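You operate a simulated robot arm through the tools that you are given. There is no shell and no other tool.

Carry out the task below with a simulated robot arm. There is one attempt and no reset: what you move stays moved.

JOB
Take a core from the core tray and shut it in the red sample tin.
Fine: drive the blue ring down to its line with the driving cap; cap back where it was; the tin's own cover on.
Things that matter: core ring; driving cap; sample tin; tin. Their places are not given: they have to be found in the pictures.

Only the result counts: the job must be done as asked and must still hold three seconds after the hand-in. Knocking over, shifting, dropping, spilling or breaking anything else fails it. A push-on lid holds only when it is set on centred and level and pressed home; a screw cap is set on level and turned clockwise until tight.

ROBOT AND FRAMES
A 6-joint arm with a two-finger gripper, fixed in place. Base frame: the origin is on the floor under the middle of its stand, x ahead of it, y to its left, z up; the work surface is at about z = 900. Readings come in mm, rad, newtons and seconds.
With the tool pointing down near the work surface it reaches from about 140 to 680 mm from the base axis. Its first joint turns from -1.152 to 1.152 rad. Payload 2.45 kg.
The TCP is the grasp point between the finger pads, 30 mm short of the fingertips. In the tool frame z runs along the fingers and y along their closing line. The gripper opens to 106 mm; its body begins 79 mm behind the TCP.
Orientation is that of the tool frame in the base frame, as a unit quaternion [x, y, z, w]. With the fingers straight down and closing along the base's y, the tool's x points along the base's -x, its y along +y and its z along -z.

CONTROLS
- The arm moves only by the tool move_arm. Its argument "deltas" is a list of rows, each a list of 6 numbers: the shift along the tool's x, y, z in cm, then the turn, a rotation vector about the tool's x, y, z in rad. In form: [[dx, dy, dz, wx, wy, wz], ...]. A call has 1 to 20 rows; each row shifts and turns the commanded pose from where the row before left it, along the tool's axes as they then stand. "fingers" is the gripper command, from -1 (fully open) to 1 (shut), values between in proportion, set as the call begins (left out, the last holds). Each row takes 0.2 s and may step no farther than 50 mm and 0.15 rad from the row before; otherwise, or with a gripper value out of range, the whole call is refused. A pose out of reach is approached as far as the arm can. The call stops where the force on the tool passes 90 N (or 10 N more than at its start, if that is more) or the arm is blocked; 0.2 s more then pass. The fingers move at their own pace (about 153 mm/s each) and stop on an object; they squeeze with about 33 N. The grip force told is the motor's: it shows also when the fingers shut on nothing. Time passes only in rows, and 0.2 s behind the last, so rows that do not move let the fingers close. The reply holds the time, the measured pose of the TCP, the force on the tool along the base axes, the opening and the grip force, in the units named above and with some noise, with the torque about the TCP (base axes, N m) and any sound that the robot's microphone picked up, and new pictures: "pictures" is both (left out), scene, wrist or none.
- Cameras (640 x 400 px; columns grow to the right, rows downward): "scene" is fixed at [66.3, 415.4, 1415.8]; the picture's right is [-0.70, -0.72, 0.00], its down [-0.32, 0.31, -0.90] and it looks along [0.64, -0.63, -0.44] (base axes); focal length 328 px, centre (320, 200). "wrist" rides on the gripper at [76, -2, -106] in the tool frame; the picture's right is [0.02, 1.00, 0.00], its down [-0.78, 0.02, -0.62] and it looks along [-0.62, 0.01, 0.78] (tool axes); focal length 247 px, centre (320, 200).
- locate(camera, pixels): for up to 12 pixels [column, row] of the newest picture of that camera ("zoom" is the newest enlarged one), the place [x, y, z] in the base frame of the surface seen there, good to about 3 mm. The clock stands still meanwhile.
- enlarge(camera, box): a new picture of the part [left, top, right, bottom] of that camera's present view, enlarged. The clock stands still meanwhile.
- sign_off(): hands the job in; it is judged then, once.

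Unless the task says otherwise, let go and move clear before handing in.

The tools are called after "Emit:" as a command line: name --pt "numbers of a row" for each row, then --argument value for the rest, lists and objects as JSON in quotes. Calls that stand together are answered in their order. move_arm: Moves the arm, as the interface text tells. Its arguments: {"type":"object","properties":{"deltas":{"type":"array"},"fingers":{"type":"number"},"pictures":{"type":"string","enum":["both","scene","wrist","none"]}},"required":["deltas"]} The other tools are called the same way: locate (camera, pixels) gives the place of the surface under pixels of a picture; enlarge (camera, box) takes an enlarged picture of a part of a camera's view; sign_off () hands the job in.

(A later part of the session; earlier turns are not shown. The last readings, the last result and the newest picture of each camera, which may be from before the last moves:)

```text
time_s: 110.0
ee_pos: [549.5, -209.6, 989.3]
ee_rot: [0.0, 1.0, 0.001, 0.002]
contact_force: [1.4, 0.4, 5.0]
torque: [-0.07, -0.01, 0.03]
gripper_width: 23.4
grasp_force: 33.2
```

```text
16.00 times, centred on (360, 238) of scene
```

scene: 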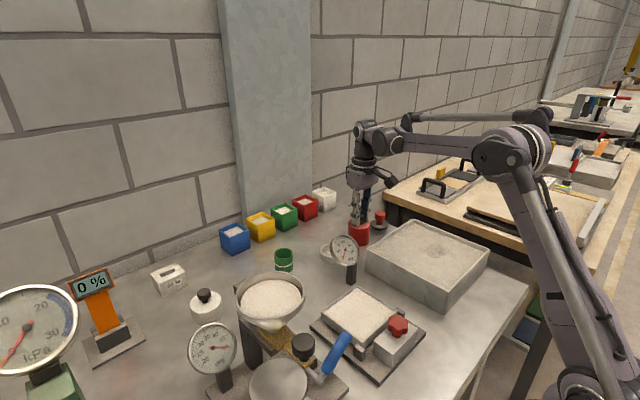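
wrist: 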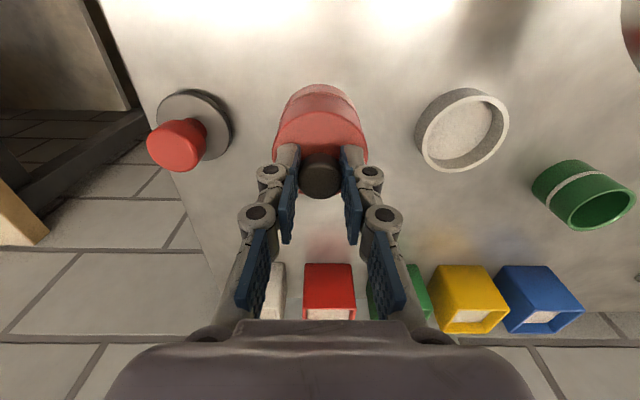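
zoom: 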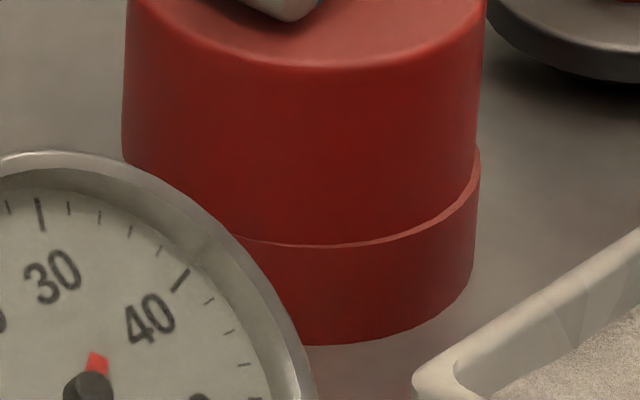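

The cover sits about 1.3 mm too far in +x, with the rim crescent at the near side. I'll lift slightly, shift back, set it down, and release so it levels itself.

Emit:
move_arm --pt "0 0 -0.2 0 0 0" --pt "0.12 -0.03 0 0 0 0" --pt "0 0 0 0 0 0" --pt "0 0 0.1 0 0 0" --pt "0 0 0.1 0 0 0" --pt "0 0 0 0 0 0" --fingers 1 --pictures "both"

Emit:
enlarge --camera "wrist" --box '[275, 75, 365, 135]'

Emit:
enlarge --camera "scene" --box '[340, 225, 380, 250]'

```text
time_s: 111.4
ee_pos: [547.6, -211.1, 989.3]
ee_rot: [0.001, 1.0, 0.001, 0.002]
contact_force: [0.3, -1.1, 8.7]
torque: [-0.04, 0.02, -0.02]
gripper_width: 23.3
grasp_force: 32.9
```

scene: 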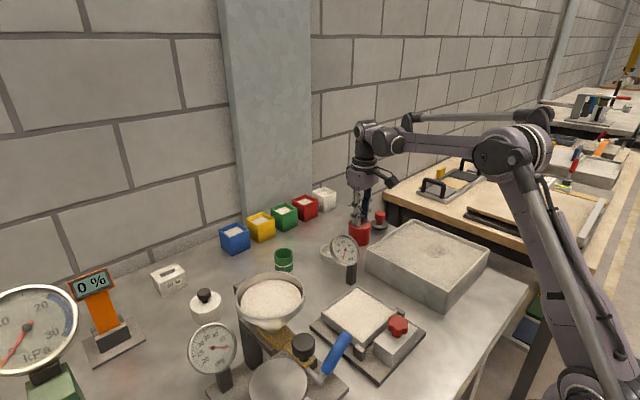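
wrist: 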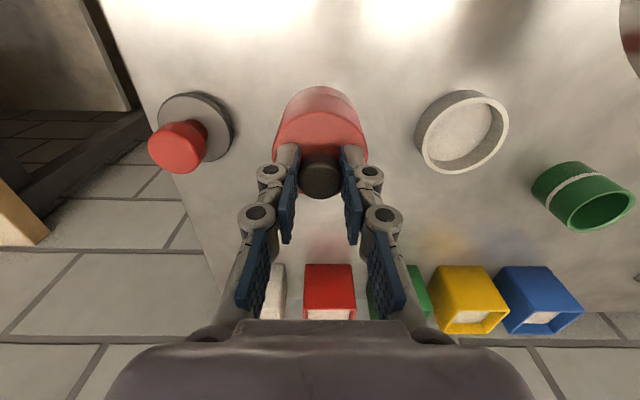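

```text
6.67 times, centred on (320, 105) of wrist
```

zoom: 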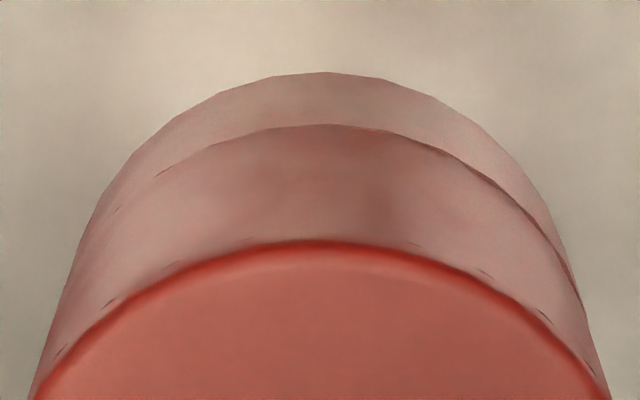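

```text
16.00 times, centred on (360, 238) of scene
```

zoom: 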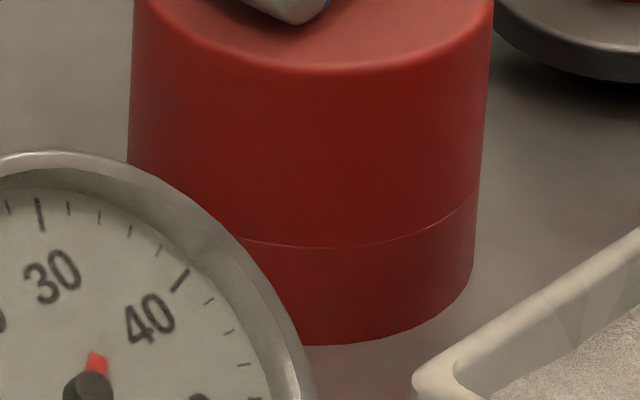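

It's nearly perfect now. The tin peeks out slightly on the +y side, so I'll nudge by +0.4 mm in y and +0.15 mm in x.

Emit:
move_arm --pt "0 0 -0.2 0 0 0" --pt "-0.015 0.04 0 0 0 0" --pt "0 0 0 0 0 0" --pt "0 0 0.1 0 0 0" --pt "0 0 0.1 0 0 0" --pt "0 0 0 0 0 0" --fingers 1 --pictures "both"

Emit:
enlarge --camera "wrist" --box '[275, 75, 365, 135]'

Emit:
enlarge --camera "scene" --box '[340, 225, 380, 250]'

```text
time_s: 112.8
ee_pos: [547.9, -209.3, 990.3]
ee_rot: [0.0, 1.0, 0.001, 0.001]
contact_force: [0.6, -0.4, 3.8]
torque: [0.02, 0.0, -0.04]
gripper_width: 23.4
grasp_force: 32.5
```

scene: 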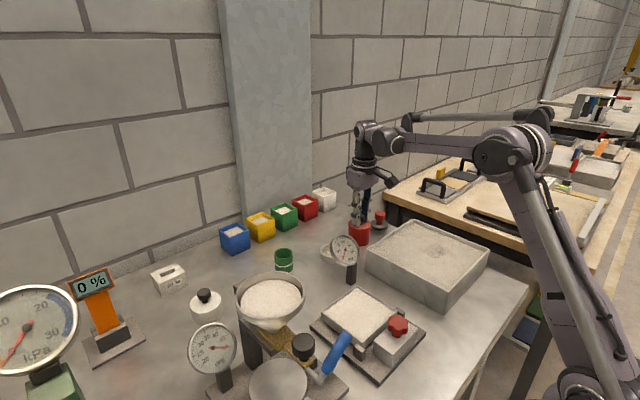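
wrist: 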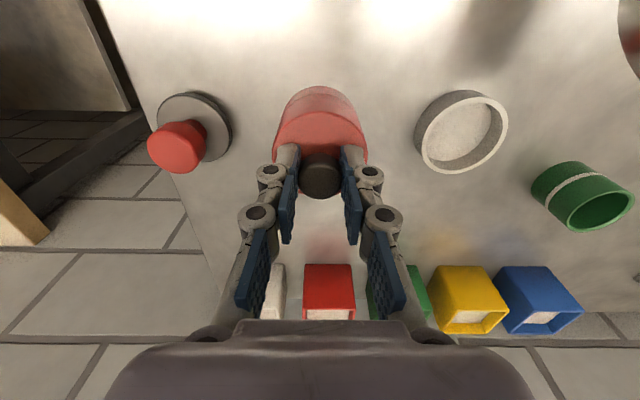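

```text
6.67 times, centred on (320, 105) of wrist
```

zoom: 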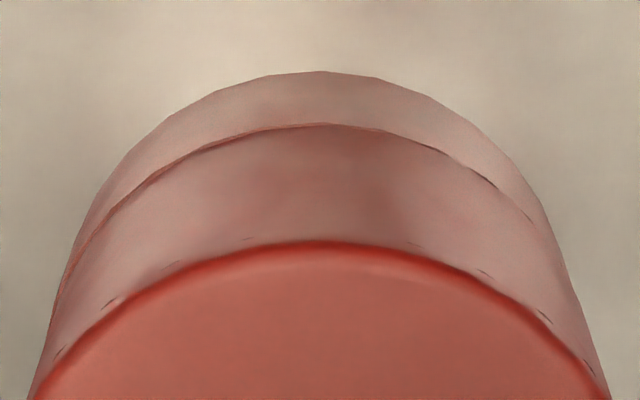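

```text
16.00 times, centred on (360, 238) of scene
```

zoom: 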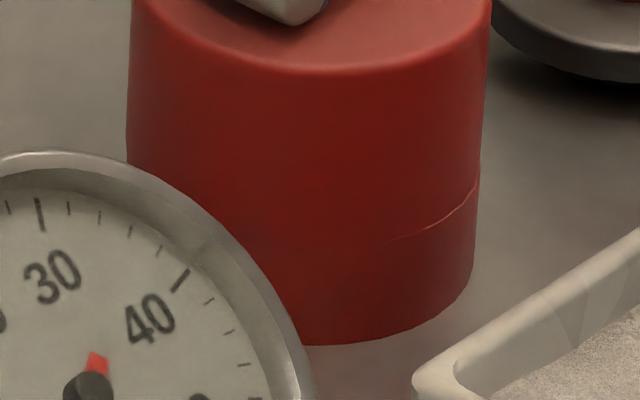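

The cover is concentric to within about 0.3 mm on all visible sides. I'll release, back off, close the fingers and press centrally on the knob again from exactly this position.

Emit:
move_arm --pt "0 0 0 0 0 0" --pt "0 0 0 0 0 0" --pt "0 0 -0.2 0 0 0" --pt "0 0 -1.0 0 0 0" --pt "0 0 -2.0 0 0 0" --pt "0 0 -2.0 0 0 0" --pt "0 0 0 0 0 0" --fingers 0.15 --pictures "both"

Emit:
enlarge --camera "wrist" --box '[260, 60, 380, 160]'

Emit:
enlarge --camera "scene" --box '[340, 225, 380, 250]'

```text
time_s: 114.4
ee_pos: [547.9, -209.8, 1041.1]
ee_rot: [0.0, 1.0, 0.001, 0.002]
contact_force: [-0.2, 0.2, -0.7]
torque: [-0.01, 0.0, -0.02]
gripper_width: 44.7
grasp_force: 0.0
```

scene: 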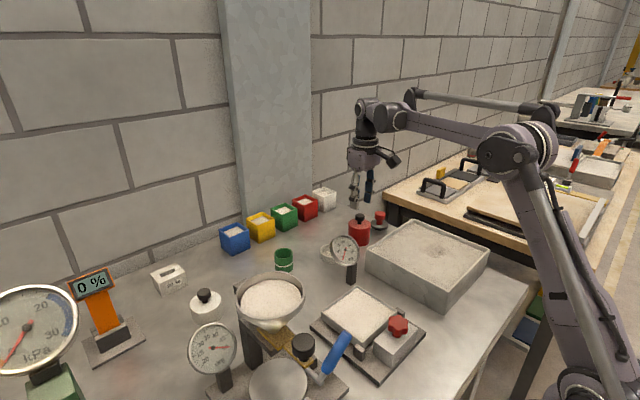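
wrist: 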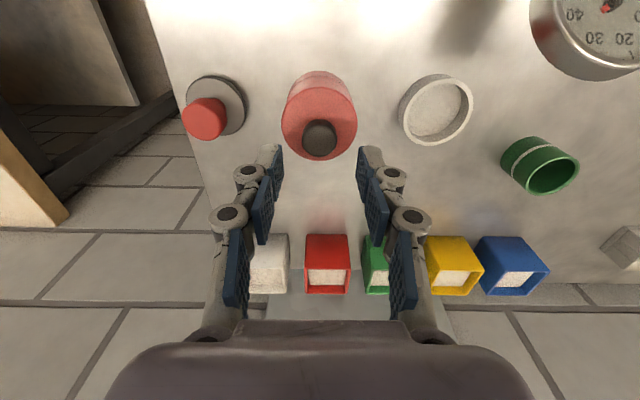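

```text
4.00 times, centred on (320, 110) of wrist
```

zoom: 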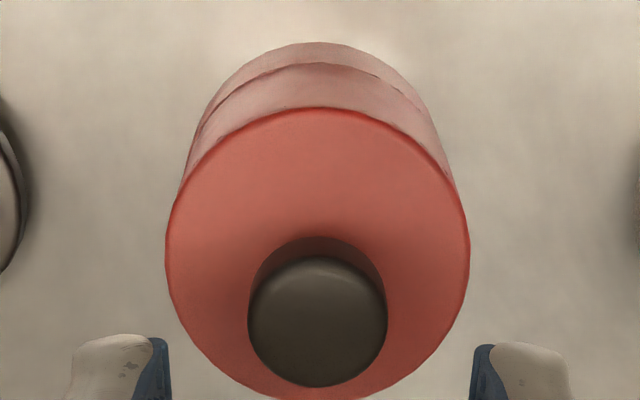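

```text
16.00 times, centred on (360, 238) of scene
```

zoom: 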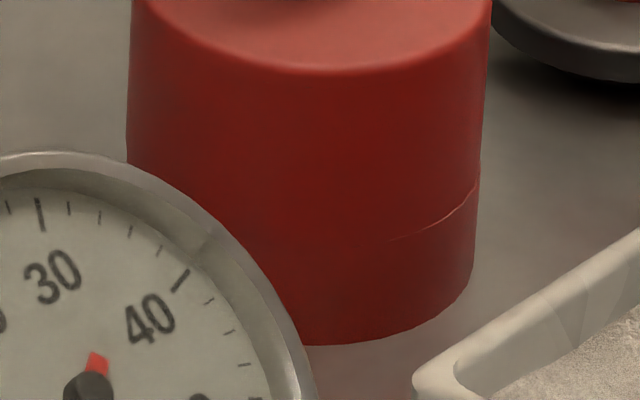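

The cover sits even lower now and the front seam has vanished. I'll close the fingers and press straight down on the knob from here.

Emit:
move_arm --pt "0 0 0 0 0 0" --pt "0 0 0 0 0 0" --pt "0 0 0 0 0 0" --pt "0 0 1.5 0 0 0" --pt "0 0 1.0 0 0 0" --pt "0 0 0.4 0 0 0" --pt "0 0 0 0 0 0" --fingers 1 --pictures "none"

Emit:
move_arm --pt "0 0 0.1 0 0 0" --pt "0 0 0.1 0 0 0" --pt "0 0 0.1 0 0 0" --pt "0 0 0 0 0 0" --fingers 1 --pictures "scene"

Emit:
enlarge --camera "scene" --box '[335, 195, 385, 250]'

```text
time_s: 116.0
ee_pos: [548.4, -210.6, 1011.1]
ee_rot: [-0.001, 1.0, 0.001, 0.002]
contact_force: [0.4, -0.4, -0.8]
torque: [0.02, -0.01, -0.02]
gripper_width: 0.0
grasp_force: 28.6
```

```text
time_s: 117.0
ee_pos: [547.6, -208.9, 1009.5]
ee_rot: [0.001, 1.0, 0.0, 0.002]
contact_force: [0.7, -0.2, 9.8]
torque: [-0.02, 0.0, -0.01]
gripper_width: 5.8
grasp_force: 28.4
```

scene: 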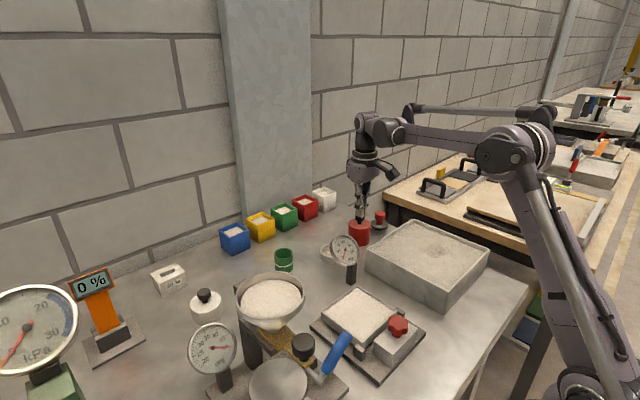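

```text
7.27 times, centred on (360, 222) of scene
```

zoom: 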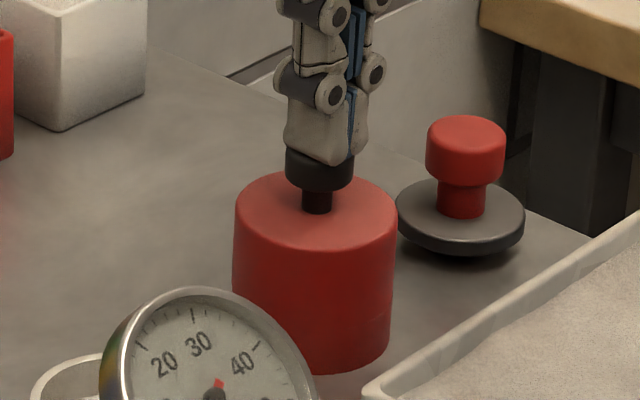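

Emit:
move_arm --pt "-0.005 0 0.05 0 0 0" --pt "-0.005 0 0.05 0 0 0" --pt "-0.005 0 0.05 0 0 0" --pt "-0.005 0 0.05 0 0 0" --pt "0 0 0 0 0 0" --fingers 1 --pictures "none"

Emit:
move_arm --pt "-0.005 0 0.05 0 0 0" --pt "-0.005 0 0.05 0 0 0" --pt "-0.005 0 0.05 0 0 0" --pt "0 0 0 0 0 0" --pt "0 0 0 0 0 0" --fingers 1 --pictures "both"

Emit:
enlarge --camera "wrist" --box '[275, 70, 365, 130]'

Emit:
enlarge --camera "scene" --box '[340, 225, 380, 250]'

```text
time_s: 118.2
ee_pos: [547.9, -210.0, 1007.9]
ee_rot: [0.0, 1.0, 0.001, 0.001]
contact_force: [0.6, -0.1, 45.8]
torque: [-0.02, -0.06, 0.02]
gripper_width: 6.2
grasp_force: 28.6
```

```text
time_s: 119.4
ee_pos: [547.8, -210.1, 1008.7]
ee_rot: [0.0, 1.0, 0.002, 0.001]
contact_force: [-1.2, -0.6, 61.5]
torque: [-0.03, 0.04, -0.01]
gripper_width: 6.1
grasp_force: 28.9
```

scene: 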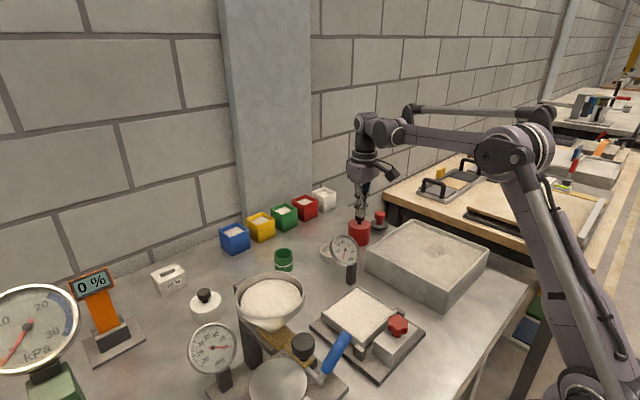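
wrist: 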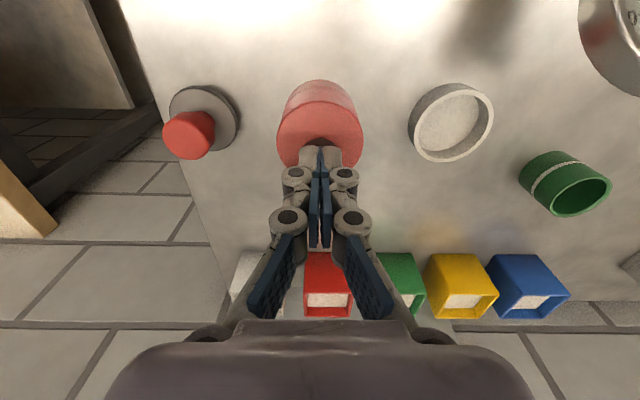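

```text
6.67 times, centred on (320, 100) of wrist
```

zoom: 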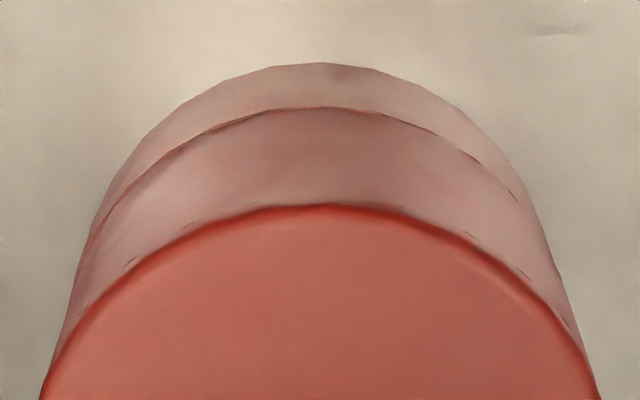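

```text
16.00 times, centred on (360, 238) of scene
```

zoom: 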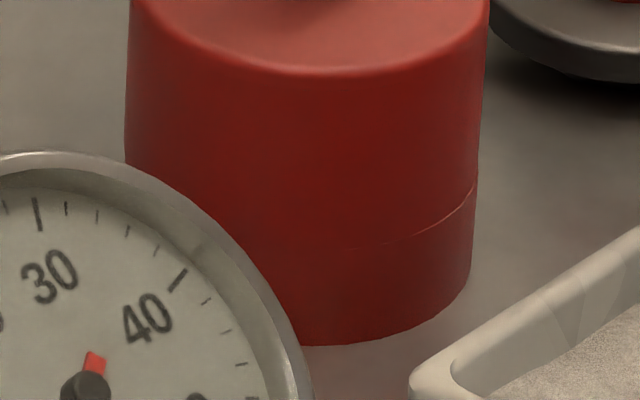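

61.5 N applied with the cover concentric. I'll go a bit further, to about 85 N.

Emit:
move_arm --pt "0 0 0.05 0 0 0" --pt "0 0 0.05 0 0 0" --pt "0 0 0.05 0 0 0" --pt "0 0 0 0 0 0" --pt "0 0 0 0 0 0" --fingers 1 --pictures "none"

```text
time_s: 120.6
ee_pos: [547.2, -208.6, 1008.5]
ee_rot: [0.0, 1.0, 0.001, 0.003]
contact_force: [1.1, -1.5, 73.6]
torque: [-0.06, -0.05, 0.03]
gripper_width: 6.0
grasp_force: 28.4
```

Emit:
move_arm --pt "0 0 0.05 0 0 0" --pt "0 0 0.05 0 0 0" --pt "0 0 0.04 0 0 0" --pt "0 0 0 0 0 0" --pt "0 0 0 0 0 0" --fingers 1 --pictures "scene"

Emit:
enlarge --camera "scene" --box '[340, 225, 380, 250]'

```text
time_s: 121.4
ee_pos: [546.5, -209.1, 1009.0]
ee_rot: [0.0, 1.0, 0.001, 0.002]
contact_force: [-0.8, 0.9, 21.7]
torque: [0.02, 0.05, 0.03]
gripper_width: 5.9
grasp_force: 28.7
stopped in row 4: the force on the tool passed its limit at 91 N (the readings are from after the stop); the commanded pose is now the measured one
```

scene: 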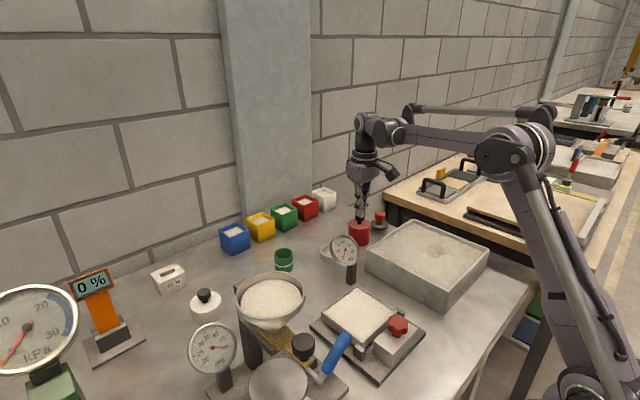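

```text
16.00 times, centred on (360, 238) of scene
```

zoom: 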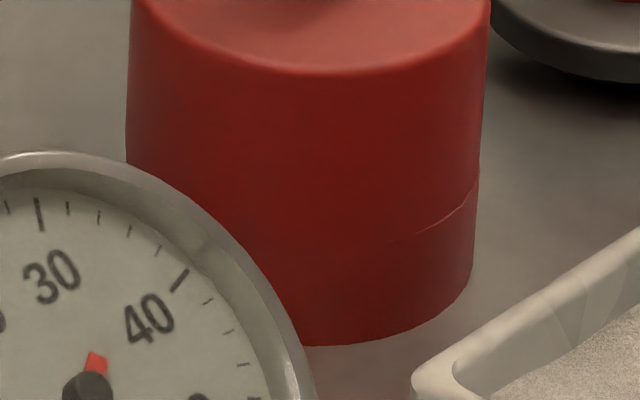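

I reached the 90 N limit with the cover flush. Next I'll back off, take the knob again, and try a gentle clockwise turn and a very slow lift check with force readings.

Emit:
move_arm --pt "0 0 -0.2 0 0 0" --pt "0 0 -0.3 0 0 0" --pt "0 0 -1.0 0 0 0" --pt "0 0 -2.0 0 0 0" --pt "0 0 0 0 0 0" --fingers 1 --pictures "none"

Emit:
move_arm --pt "0 0 0 0 0 0" --pt "0 0 0 0 0 0" --pt "0 0 0 0 0 0" --fingers 0.15 --pictures "both"

Emit:
enlarge --camera "wrist" --box '[260, 60, 380, 160]'

Emit:
enlarge --camera "scene" --box '[340, 225, 380, 250]'

```text
time_s: 122.6
ee_pos: [548.4, -209.3, 1042.2]
ee_rot: [0.0, 1.0, 0.001, 0.002]
contact_force: [0.1, -0.7, 0.8]
torque: [0.01, 0.01, -0.01]
gripper_width: 0.0
grasp_force: 28.2
```

```text
time_s: 123.4
ee_pos: [548.9, -210.2, 1043.2]
ee_rot: [0.0, 1.0, 0.001, 0.002]
contact_force: [0.0, -0.1, -0.2]
torque: [-0.01, 0.0, -0.01]
gripper_width: 44.9
grasp_force: 0.1
```

scene: 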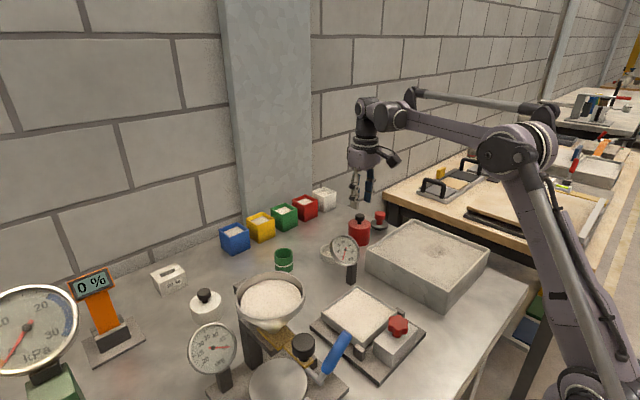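
wrist: 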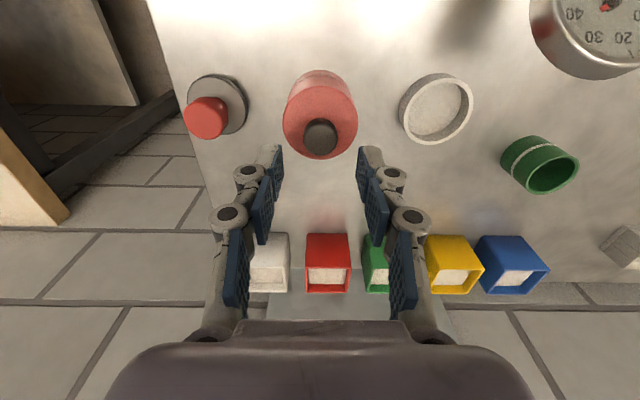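

```text
4.00 times, centred on (320, 110) of wrist
```

zoom: 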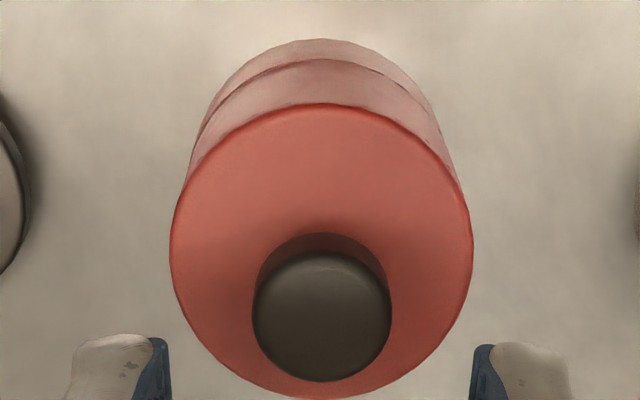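

```text
16.00 times, centred on (360, 238) of scene
```

zoom: 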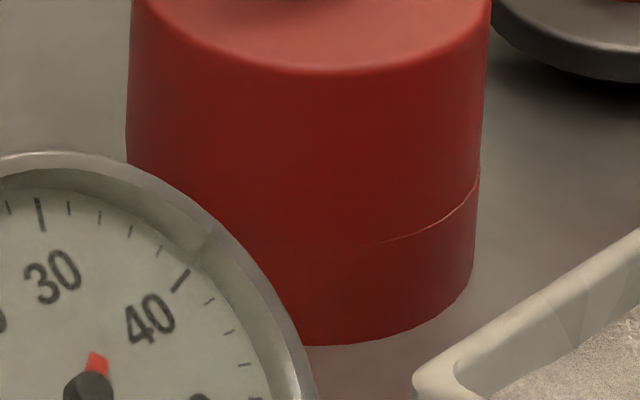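

The cover stayed flush after the press. I'll take the knob now, centred, to test with a careful turn and slow lift.

Emit:
move_arm --pt "0 0 2.0 0 0 0" --pt "0 0 2.0 0 0 0" --pt "0 0 1.0 0 0 0" --pt "0 0 0.3 0 0 0" --pt "0 0 0 0 0 0" --fingers 0.15 --pictures "wrist"

Emit:
enlarge --camera "wrist" --box '[250, 70, 390, 220]'

```text
time_s: 124.6
ee_pos: [548.0, -209.5, 990.0]
ee_rot: [0.0, 1.0, 0.001, 0.002]
contact_force: [0.7, 0.2, -0.2]
torque: [0.01, 0.0, 0.0]
gripper_width: 45.2
grasp_force: 0.0
```

wrist: 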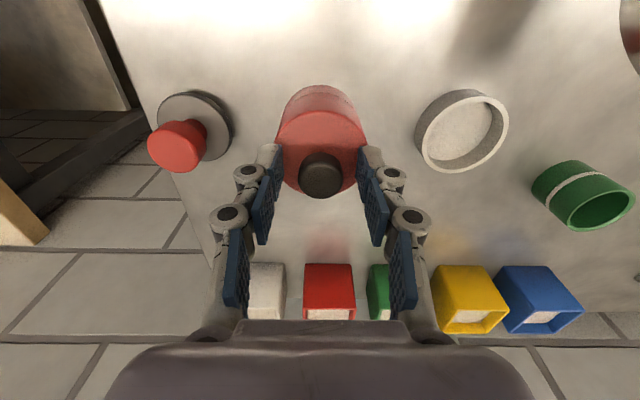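

```text
2.67 times, centred on (320, 145) of wrist
```

zoom: 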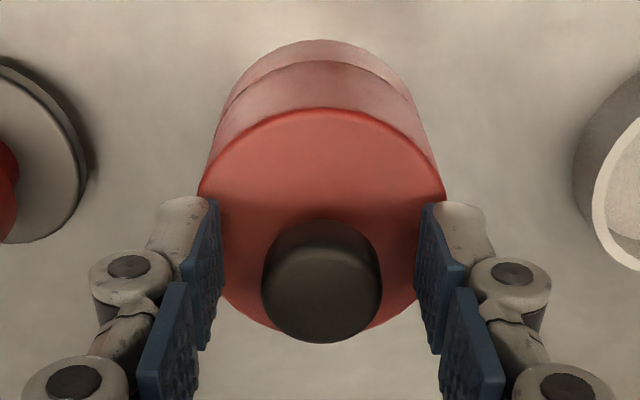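

Emit:
move_arm --pt "0 0.05 0 0 0 0" --pt "0 0 0 0 0 0" --fingers 0.15 --pictures "none"

Emit:
move_arm --pt "0 0 0 0 0 0" --pt "0 0 0 0 0 0" --pt "0 0 0 0 0 0" --fingers 1 --pictures "both"

Emit:
enlarge --camera "wrist" --box '[275, 75, 365, 135]'

Emit:
enlarge --camera "scene" --box '[340, 225, 380, 250]'

```text
time_s: 125.2
ee_pos: [548.3, -208.6, 989.0]
ee_rot: [0.0, 1.0, 0.001, 0.002]
contact_force: [-0.3, 0.0, -0.2]
torque: [-0.02, 0.01, -0.01]
gripper_width: 45.2
grasp_force: 0.0
```

```text
time_s: 126.0
ee_pos: [548.2, -208.9, 989.8]
ee_rot: [0.0, 1.0, 0.0, 0.002]
contact_force: [0.0, 0.4, 1.7]
torque: [-0.01, -0.01, 0.02]
gripper_width: 23.2
grasp_force: 33.2
```

scene: 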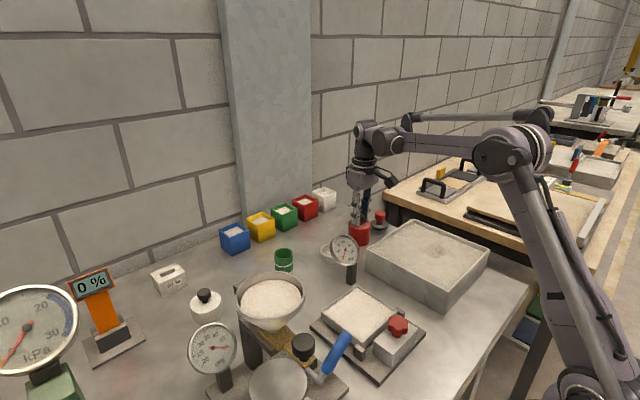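
wrist: 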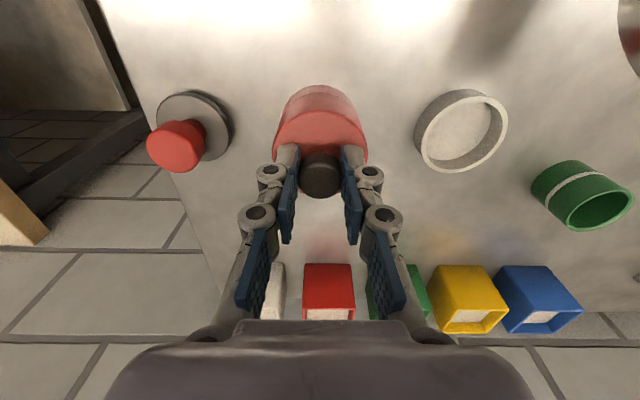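

```text
6.67 times, centred on (320, 105) of wrist
```

zoom: 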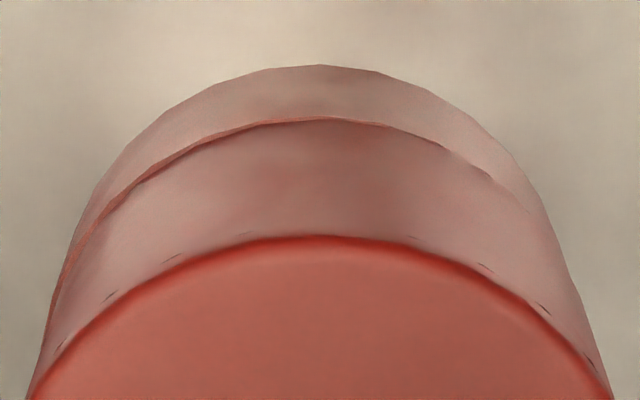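

```text
16.00 times, centred on (360, 238) of scene
```

zoom: 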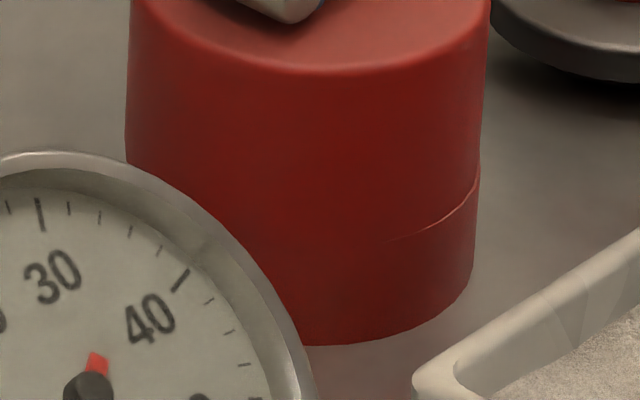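

The cover still isn't rigid with the tin. I'll try a gentle clockwise turn under light pressure, in case it's a twist-type cover, watching the torque.

Emit:
move_arm --pt "0 -0.03 0.05 0 0 0" --pt "0 0 0 0 0 0.1" --pt "0 0 0 0 0 0.1" --pt "0 0 0 0 0 0.1" --pt "0 0 0 0 0 0.1" --pt "0 0 0 0 0 0" --fingers 1 --pictures "both"

Emit:
enlarge --camera "scene" --box '[340, 215, 380, 250]'

```text
time_s: 127.4
ee_pos: [548.4, -210.6, 989.5]
ee_rot: [0.2, 0.98, 0.001, 0.002]
contact_force: [1.3, 0.0, 14.2]
torque: [-0.03, -0.11, -0.06]
gripper_width: 23.5
grasp_force: 33.5
```

scene: 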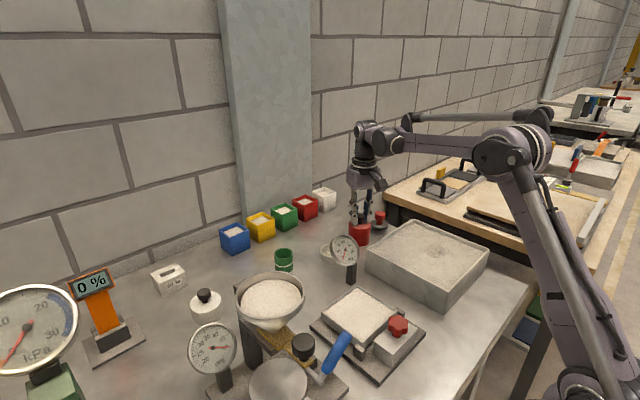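
wrist: 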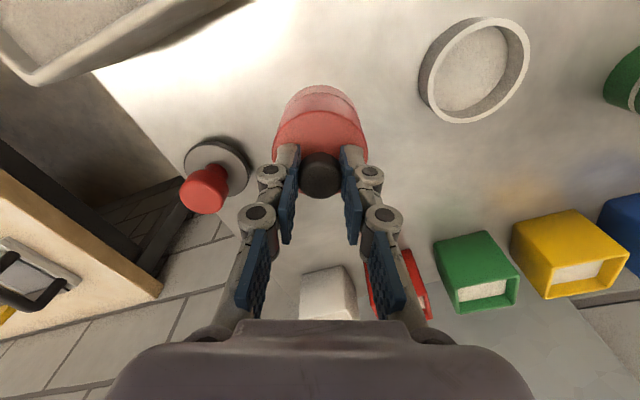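

```text
11.43 times, centred on (360, 232) of scene
```

zoom: 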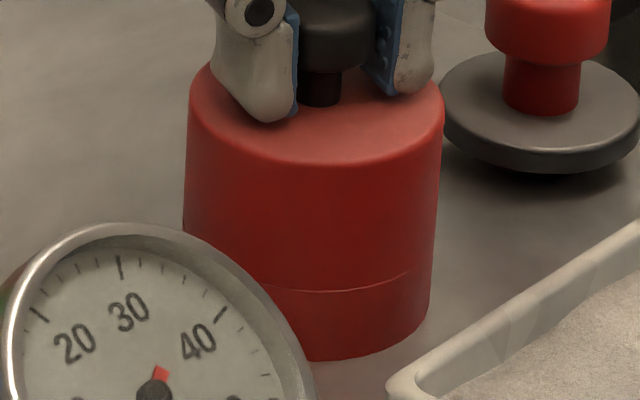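

Emit:
move_arm --pt "0 0 0 0 0 0.12" --pt "0 0 0 0 0 0.12" --pt "0 0 0 0 0 0.12" --pt "0 0 0 0 0 0.12" --pt "0 0 0 0 0 0.12" --pt "0 0 0 0 0 0.12" --pt "0 0 0 0 0 0" --fingers 1 --pictures "both"

Emit:
enlarge --camera "wrist" --box '[275, 75, 365, 135]'

Emit:
enlarge --camera "scene" --box '[340, 225, 380, 250]'

```text
time_s: 129.0
ee_pos: [548.7, -207.8, 989.4]
ee_rot: [0.532, 0.847, 0.002, 0.001]
contact_force: [-0.3, 0.1, 0.9]
torque: [-0.03, -0.02, 0.02]
gripper_width: 23.4
grasp_force: 33.3
```

scene: 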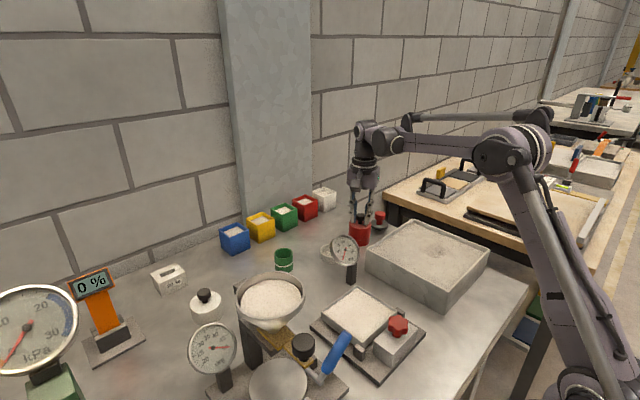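
wrist: 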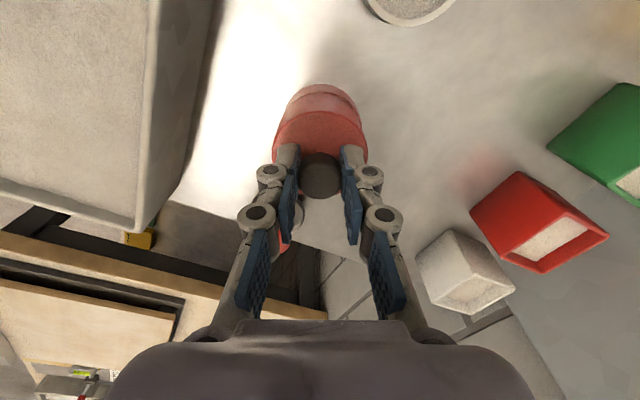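

```text
6.67 times, centred on (320, 105) of wrist
```

zoom: 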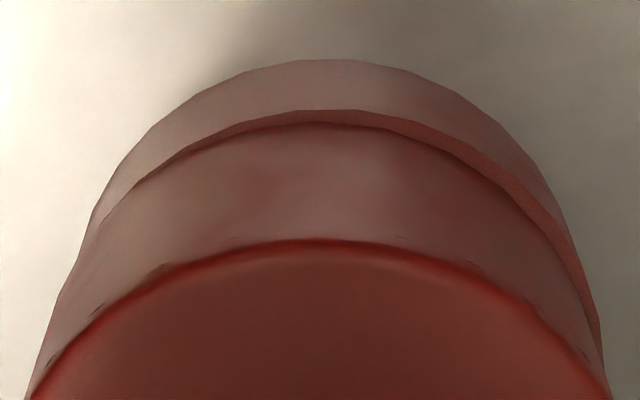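

```text
16.00 times, centred on (360, 238) of scene
```

zoom: 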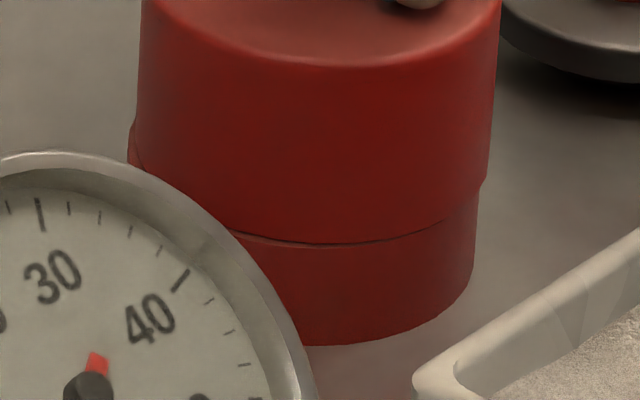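

The cover turns freely with no torque, so it isn't a twist type. When exactly concentric it had dropped about 1 mm lower, so precise centring is what seats it. I'll lift a little, turn back, and re-seat it.

Emit:
move_arm --pt "0 0 -0.4 0 0 0" --pt "0 0 0 0 0 -0.112" --pt "0 0 0 0 0 -0.112" --pt "0 0 0 0 0 -0.112" --pt "0 0 0 0 0 -0.112" --pt "0 0 0 0 0 -0.112" --pt "0 0 0 0 0 -0.112" --pt "0 0 0 0 0 -0.112" --pt "0 0 0 0 0 -0.112" --pt "0 0 0 0 0 -0.112" --pt "0 0 0 0 0 -0.112" --pt "0 0 0 0 0 0" --fingers 1 --pictures "both"

Emit:
enlarge --camera "wrist" --box '[275, 75, 365, 135]'

Emit:
enlarge --camera "scene" --box '[340, 225, 380, 250]'

```text
time_s: 131.6
ee_pos: [547.9, -209.8, 993.8]
ee_rot: [-0.001, 1.0, 0.002, 0.001]
contact_force: [0.1, -0.8, -0.7]
torque: [-0.02, -0.03, 0.0]
gripper_width: 23.4
grasp_force: 33.6
```

scene: 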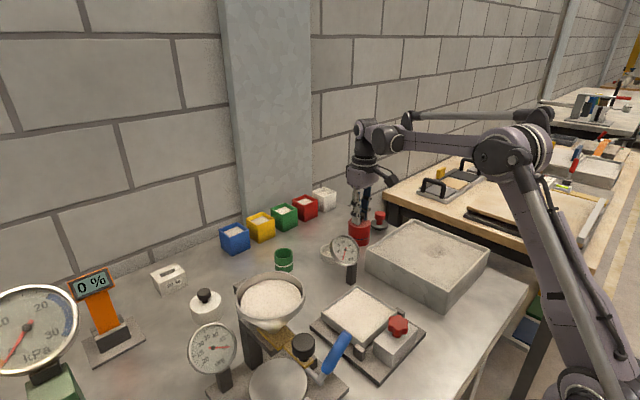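
wrist: 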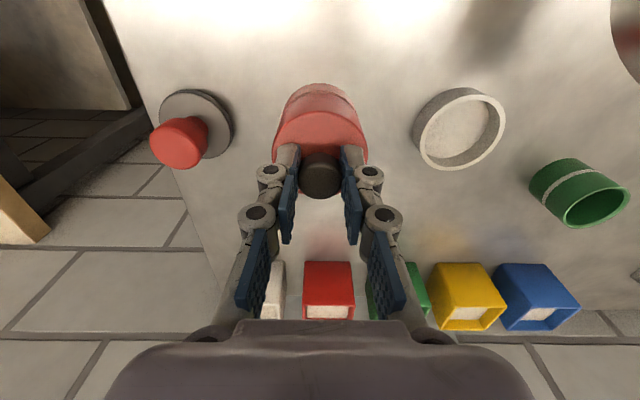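

```text
6.67 times, centred on (320, 105) of wrist
```

zoom: 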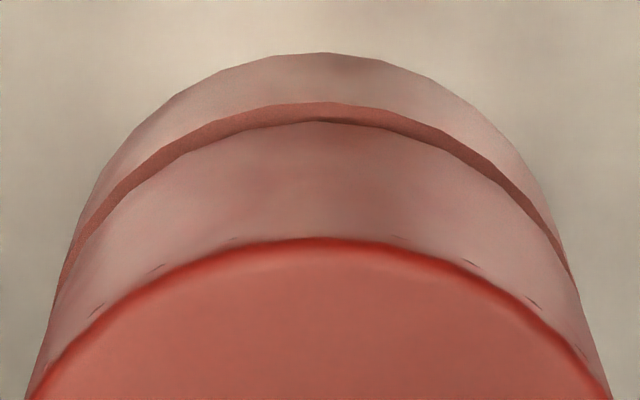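

```text
16.00 times, centred on (360, 238) of scene
```

zoom: 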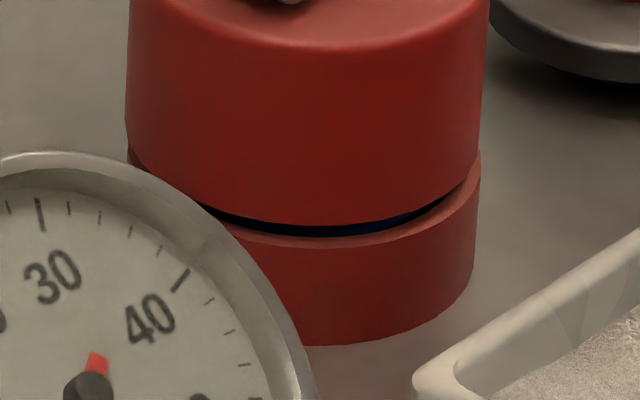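

The cover hangs 4 mm above the rim and is about 0.5 mm forward. I'll shift back 0.5 mm and lower to contact.

Emit:
move_arm --pt "0.05 0 0 0 0 0" --pt "0 0 0.2 0 0 0" --pt "0 0 0.15 0 0 0" --pt "0 0 0.1 0 0 0" --pt "0 0 0 0 0 0" --fingers 1 --pictures "both"

Emit:
enlarge --camera "wrist" --box '[275, 75, 365, 135]'

Emit:
enlarge --camera "scene" --box '[340, 225, 380, 250]'

```text
time_s: 132.8
ee_pos: [547.8, -208.9, 989.2]
ee_rot: [0.0, 1.0, 0.001, 0.002]
contact_force: [0.6, 0.4, 5.9]
torque: [0.03, 0.01, -0.04]
gripper_width: 23.4
grasp_force: 32.7
```

scene: 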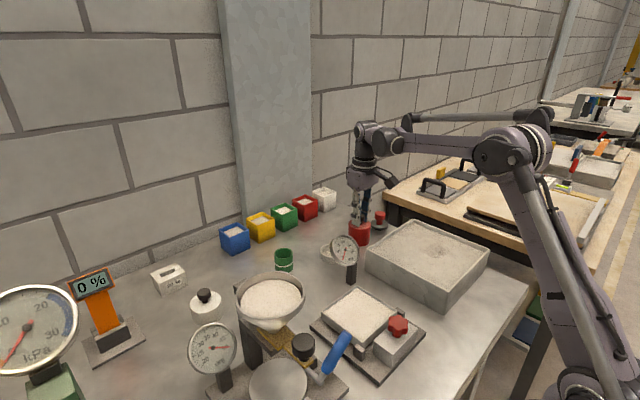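
wrist: 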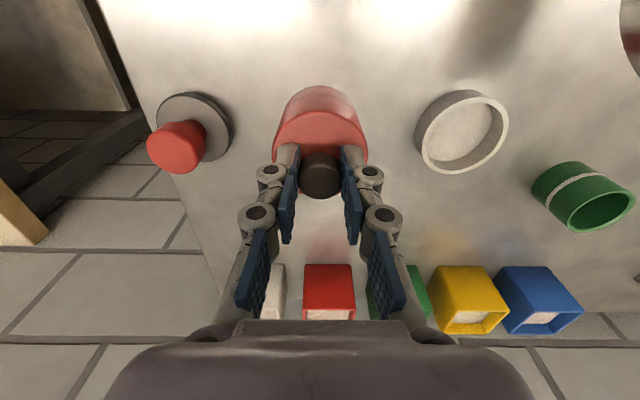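

```text
6.67 times, centred on (320, 105) of wrist
```

zoom: 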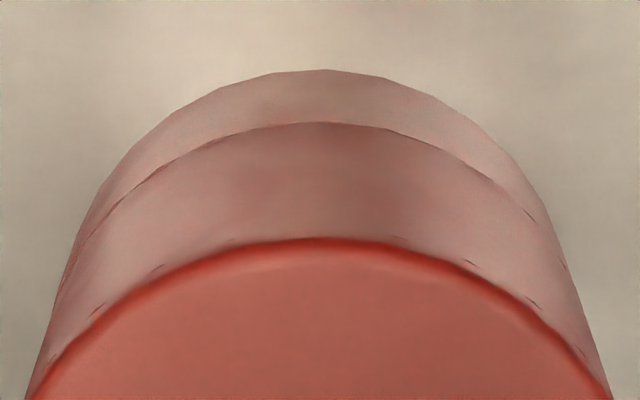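

```text
16.00 times, centred on (360, 238) of scene
```

zoom: 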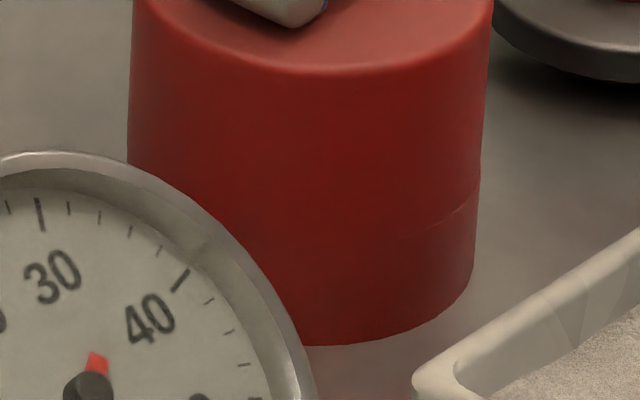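

Perfectly flush and concentric on every visible side. I'll release, close the fingers above, and press centrally again, keeping below the limit so my position reference stays exact.

Emit:
move_arm --pt "0 0 0 0 0 0" --pt "0 0 0 0 0 0" --pt "0 0 -0.2 0 0 0" --pt "0 0 -1.0 0 0 0" --pt "0 0 -2.0 0 0 0" --pt "0 0 -2.0 0 0 0" --pt "0 0 0 0 0 0" --fingers 0.15 --pictures "none"

Emit:
move_arm --pt "0 0 0 0 0 0" --pt "0 0 0 0 0 0" --pt "0 0 0 0 0 0" --pt "0 0 1.5 0 0 0" --pt "0 0 1.0 0 0 0" --pt "0 0 0.4 0 0 0" --pt "0 0 0.1 0 0 0" --pt "0 0 0.1 0 0 0" --pt "0 0 0 0 0 0" --fingers 1 --pictures "both"

Emit:
enlarge --camera "scene" --box '[340, 225, 380, 250]'

```text
time_s: 134.4
ee_pos: [546.9, -209.4, 1039.6]
ee_rot: [0.001, 1.0, 0.001, 0.002]
contact_force: [-0.1, -0.4, -0.4]
torque: [-0.01, -0.01, 0.03]
gripper_width: 45.2
grasp_force: 0.1
```

```text
time_s: 136.4
ee_pos: [549.2, -209.9, 1009.9]
ee_rot: [0.0, 1.0, 0.001, 0.001]
contact_force: [0.6, 0.1, 6.5]
torque: [0.0, 0.01, 0.02]
gripper_width: 5.6
grasp_force: 28.6
```

scene: 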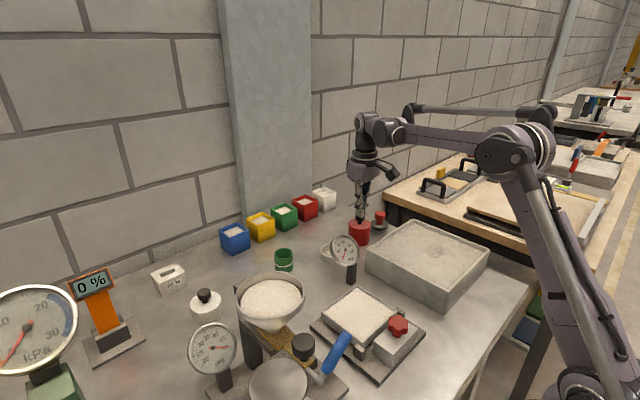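
wrist: 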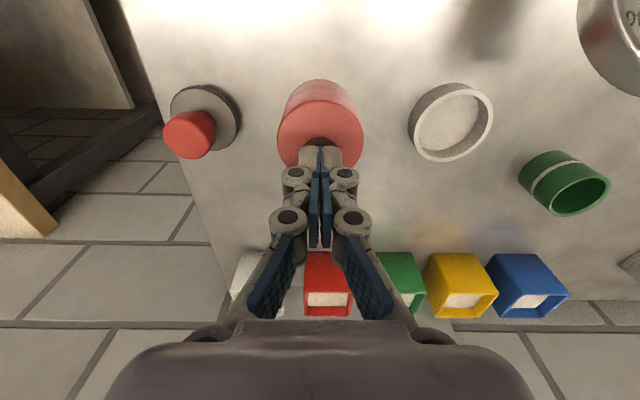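

```text
16.00 times, centred on (360, 238) of scene
```

zoom: 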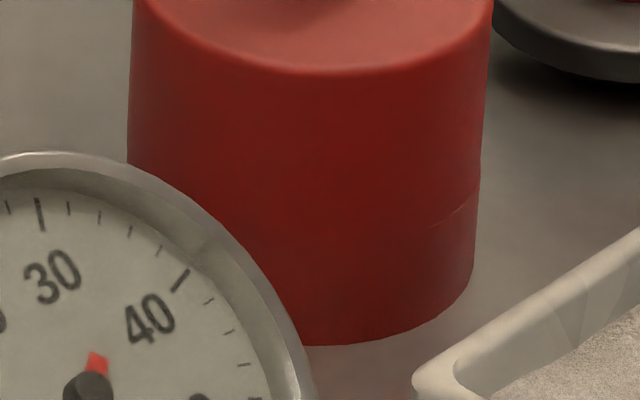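

Emit:
move_arm --pt "-0.005 0 0.1 0 0 0" --pt "-0.005 0 0.1 0 0 0" --pt "-0.005 0 0.1 0 0 0" --pt "0 0 0.05 0 0 0" --pt "0 0 0 0 0 0" --fingers 1 --pictures "none"

Emit:
move_arm --pt "-0.005 0 0.05 0 0 0" --pt "0 0 0.05 0 0 0" --pt "0 0 0 0 0 0" --pt "0 0 0 0 0 0" --pt "0 0 0 0 0 0" --fingers 1 --pictures "both"

Emit:
enlarge --camera "scene" --box '[340, 225, 380, 250]'

Emit:
enlarge --camera "wrist" --box '[275, 70, 365, 130]'

```text
time_s: 137.6
ee_pos: [546.8, -208.6, 1008.6]
ee_rot: [0.0, 1.0, 0.001, 0.003]
contact_force: [-0.3, -1.6, 53.3]
torque: [-0.03, 0.0, 0.01]
gripper_width: 6.1
grasp_force: 28.4
```

```text
time_s: 138.8
ee_pos: [548.0, -210.4, 1010.2]
ee_rot: [0.001, 1.0, 0.001, 0.003]
contact_force: [-0.3, -1.7, 62.5]
torque: [-0.09, 0.09, 0.01]
gripper_width: 6.1
grasp_force: 28.4
```

scene: 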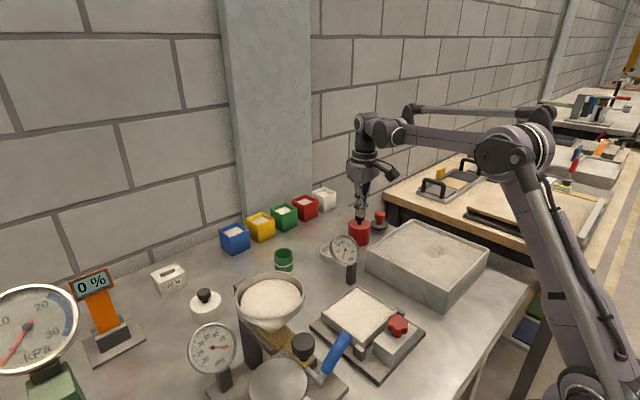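
wrist: 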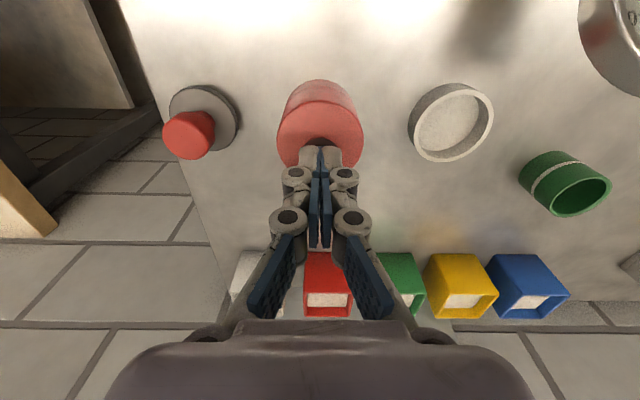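

```text
16.00 times, centred on (360, 238) of scene
```

zoom: 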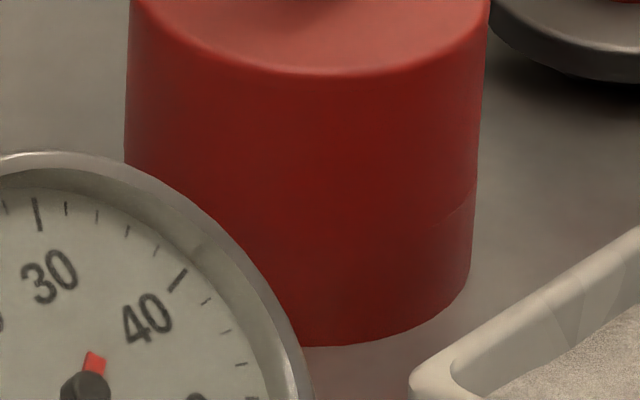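

```text
6.67 times, centred on (320, 100) of wrist
```

zoom: 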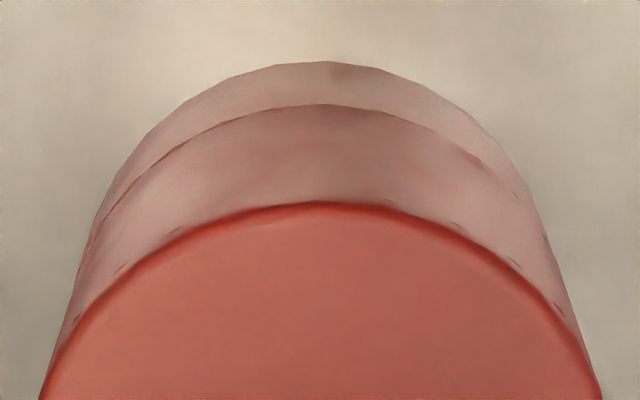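

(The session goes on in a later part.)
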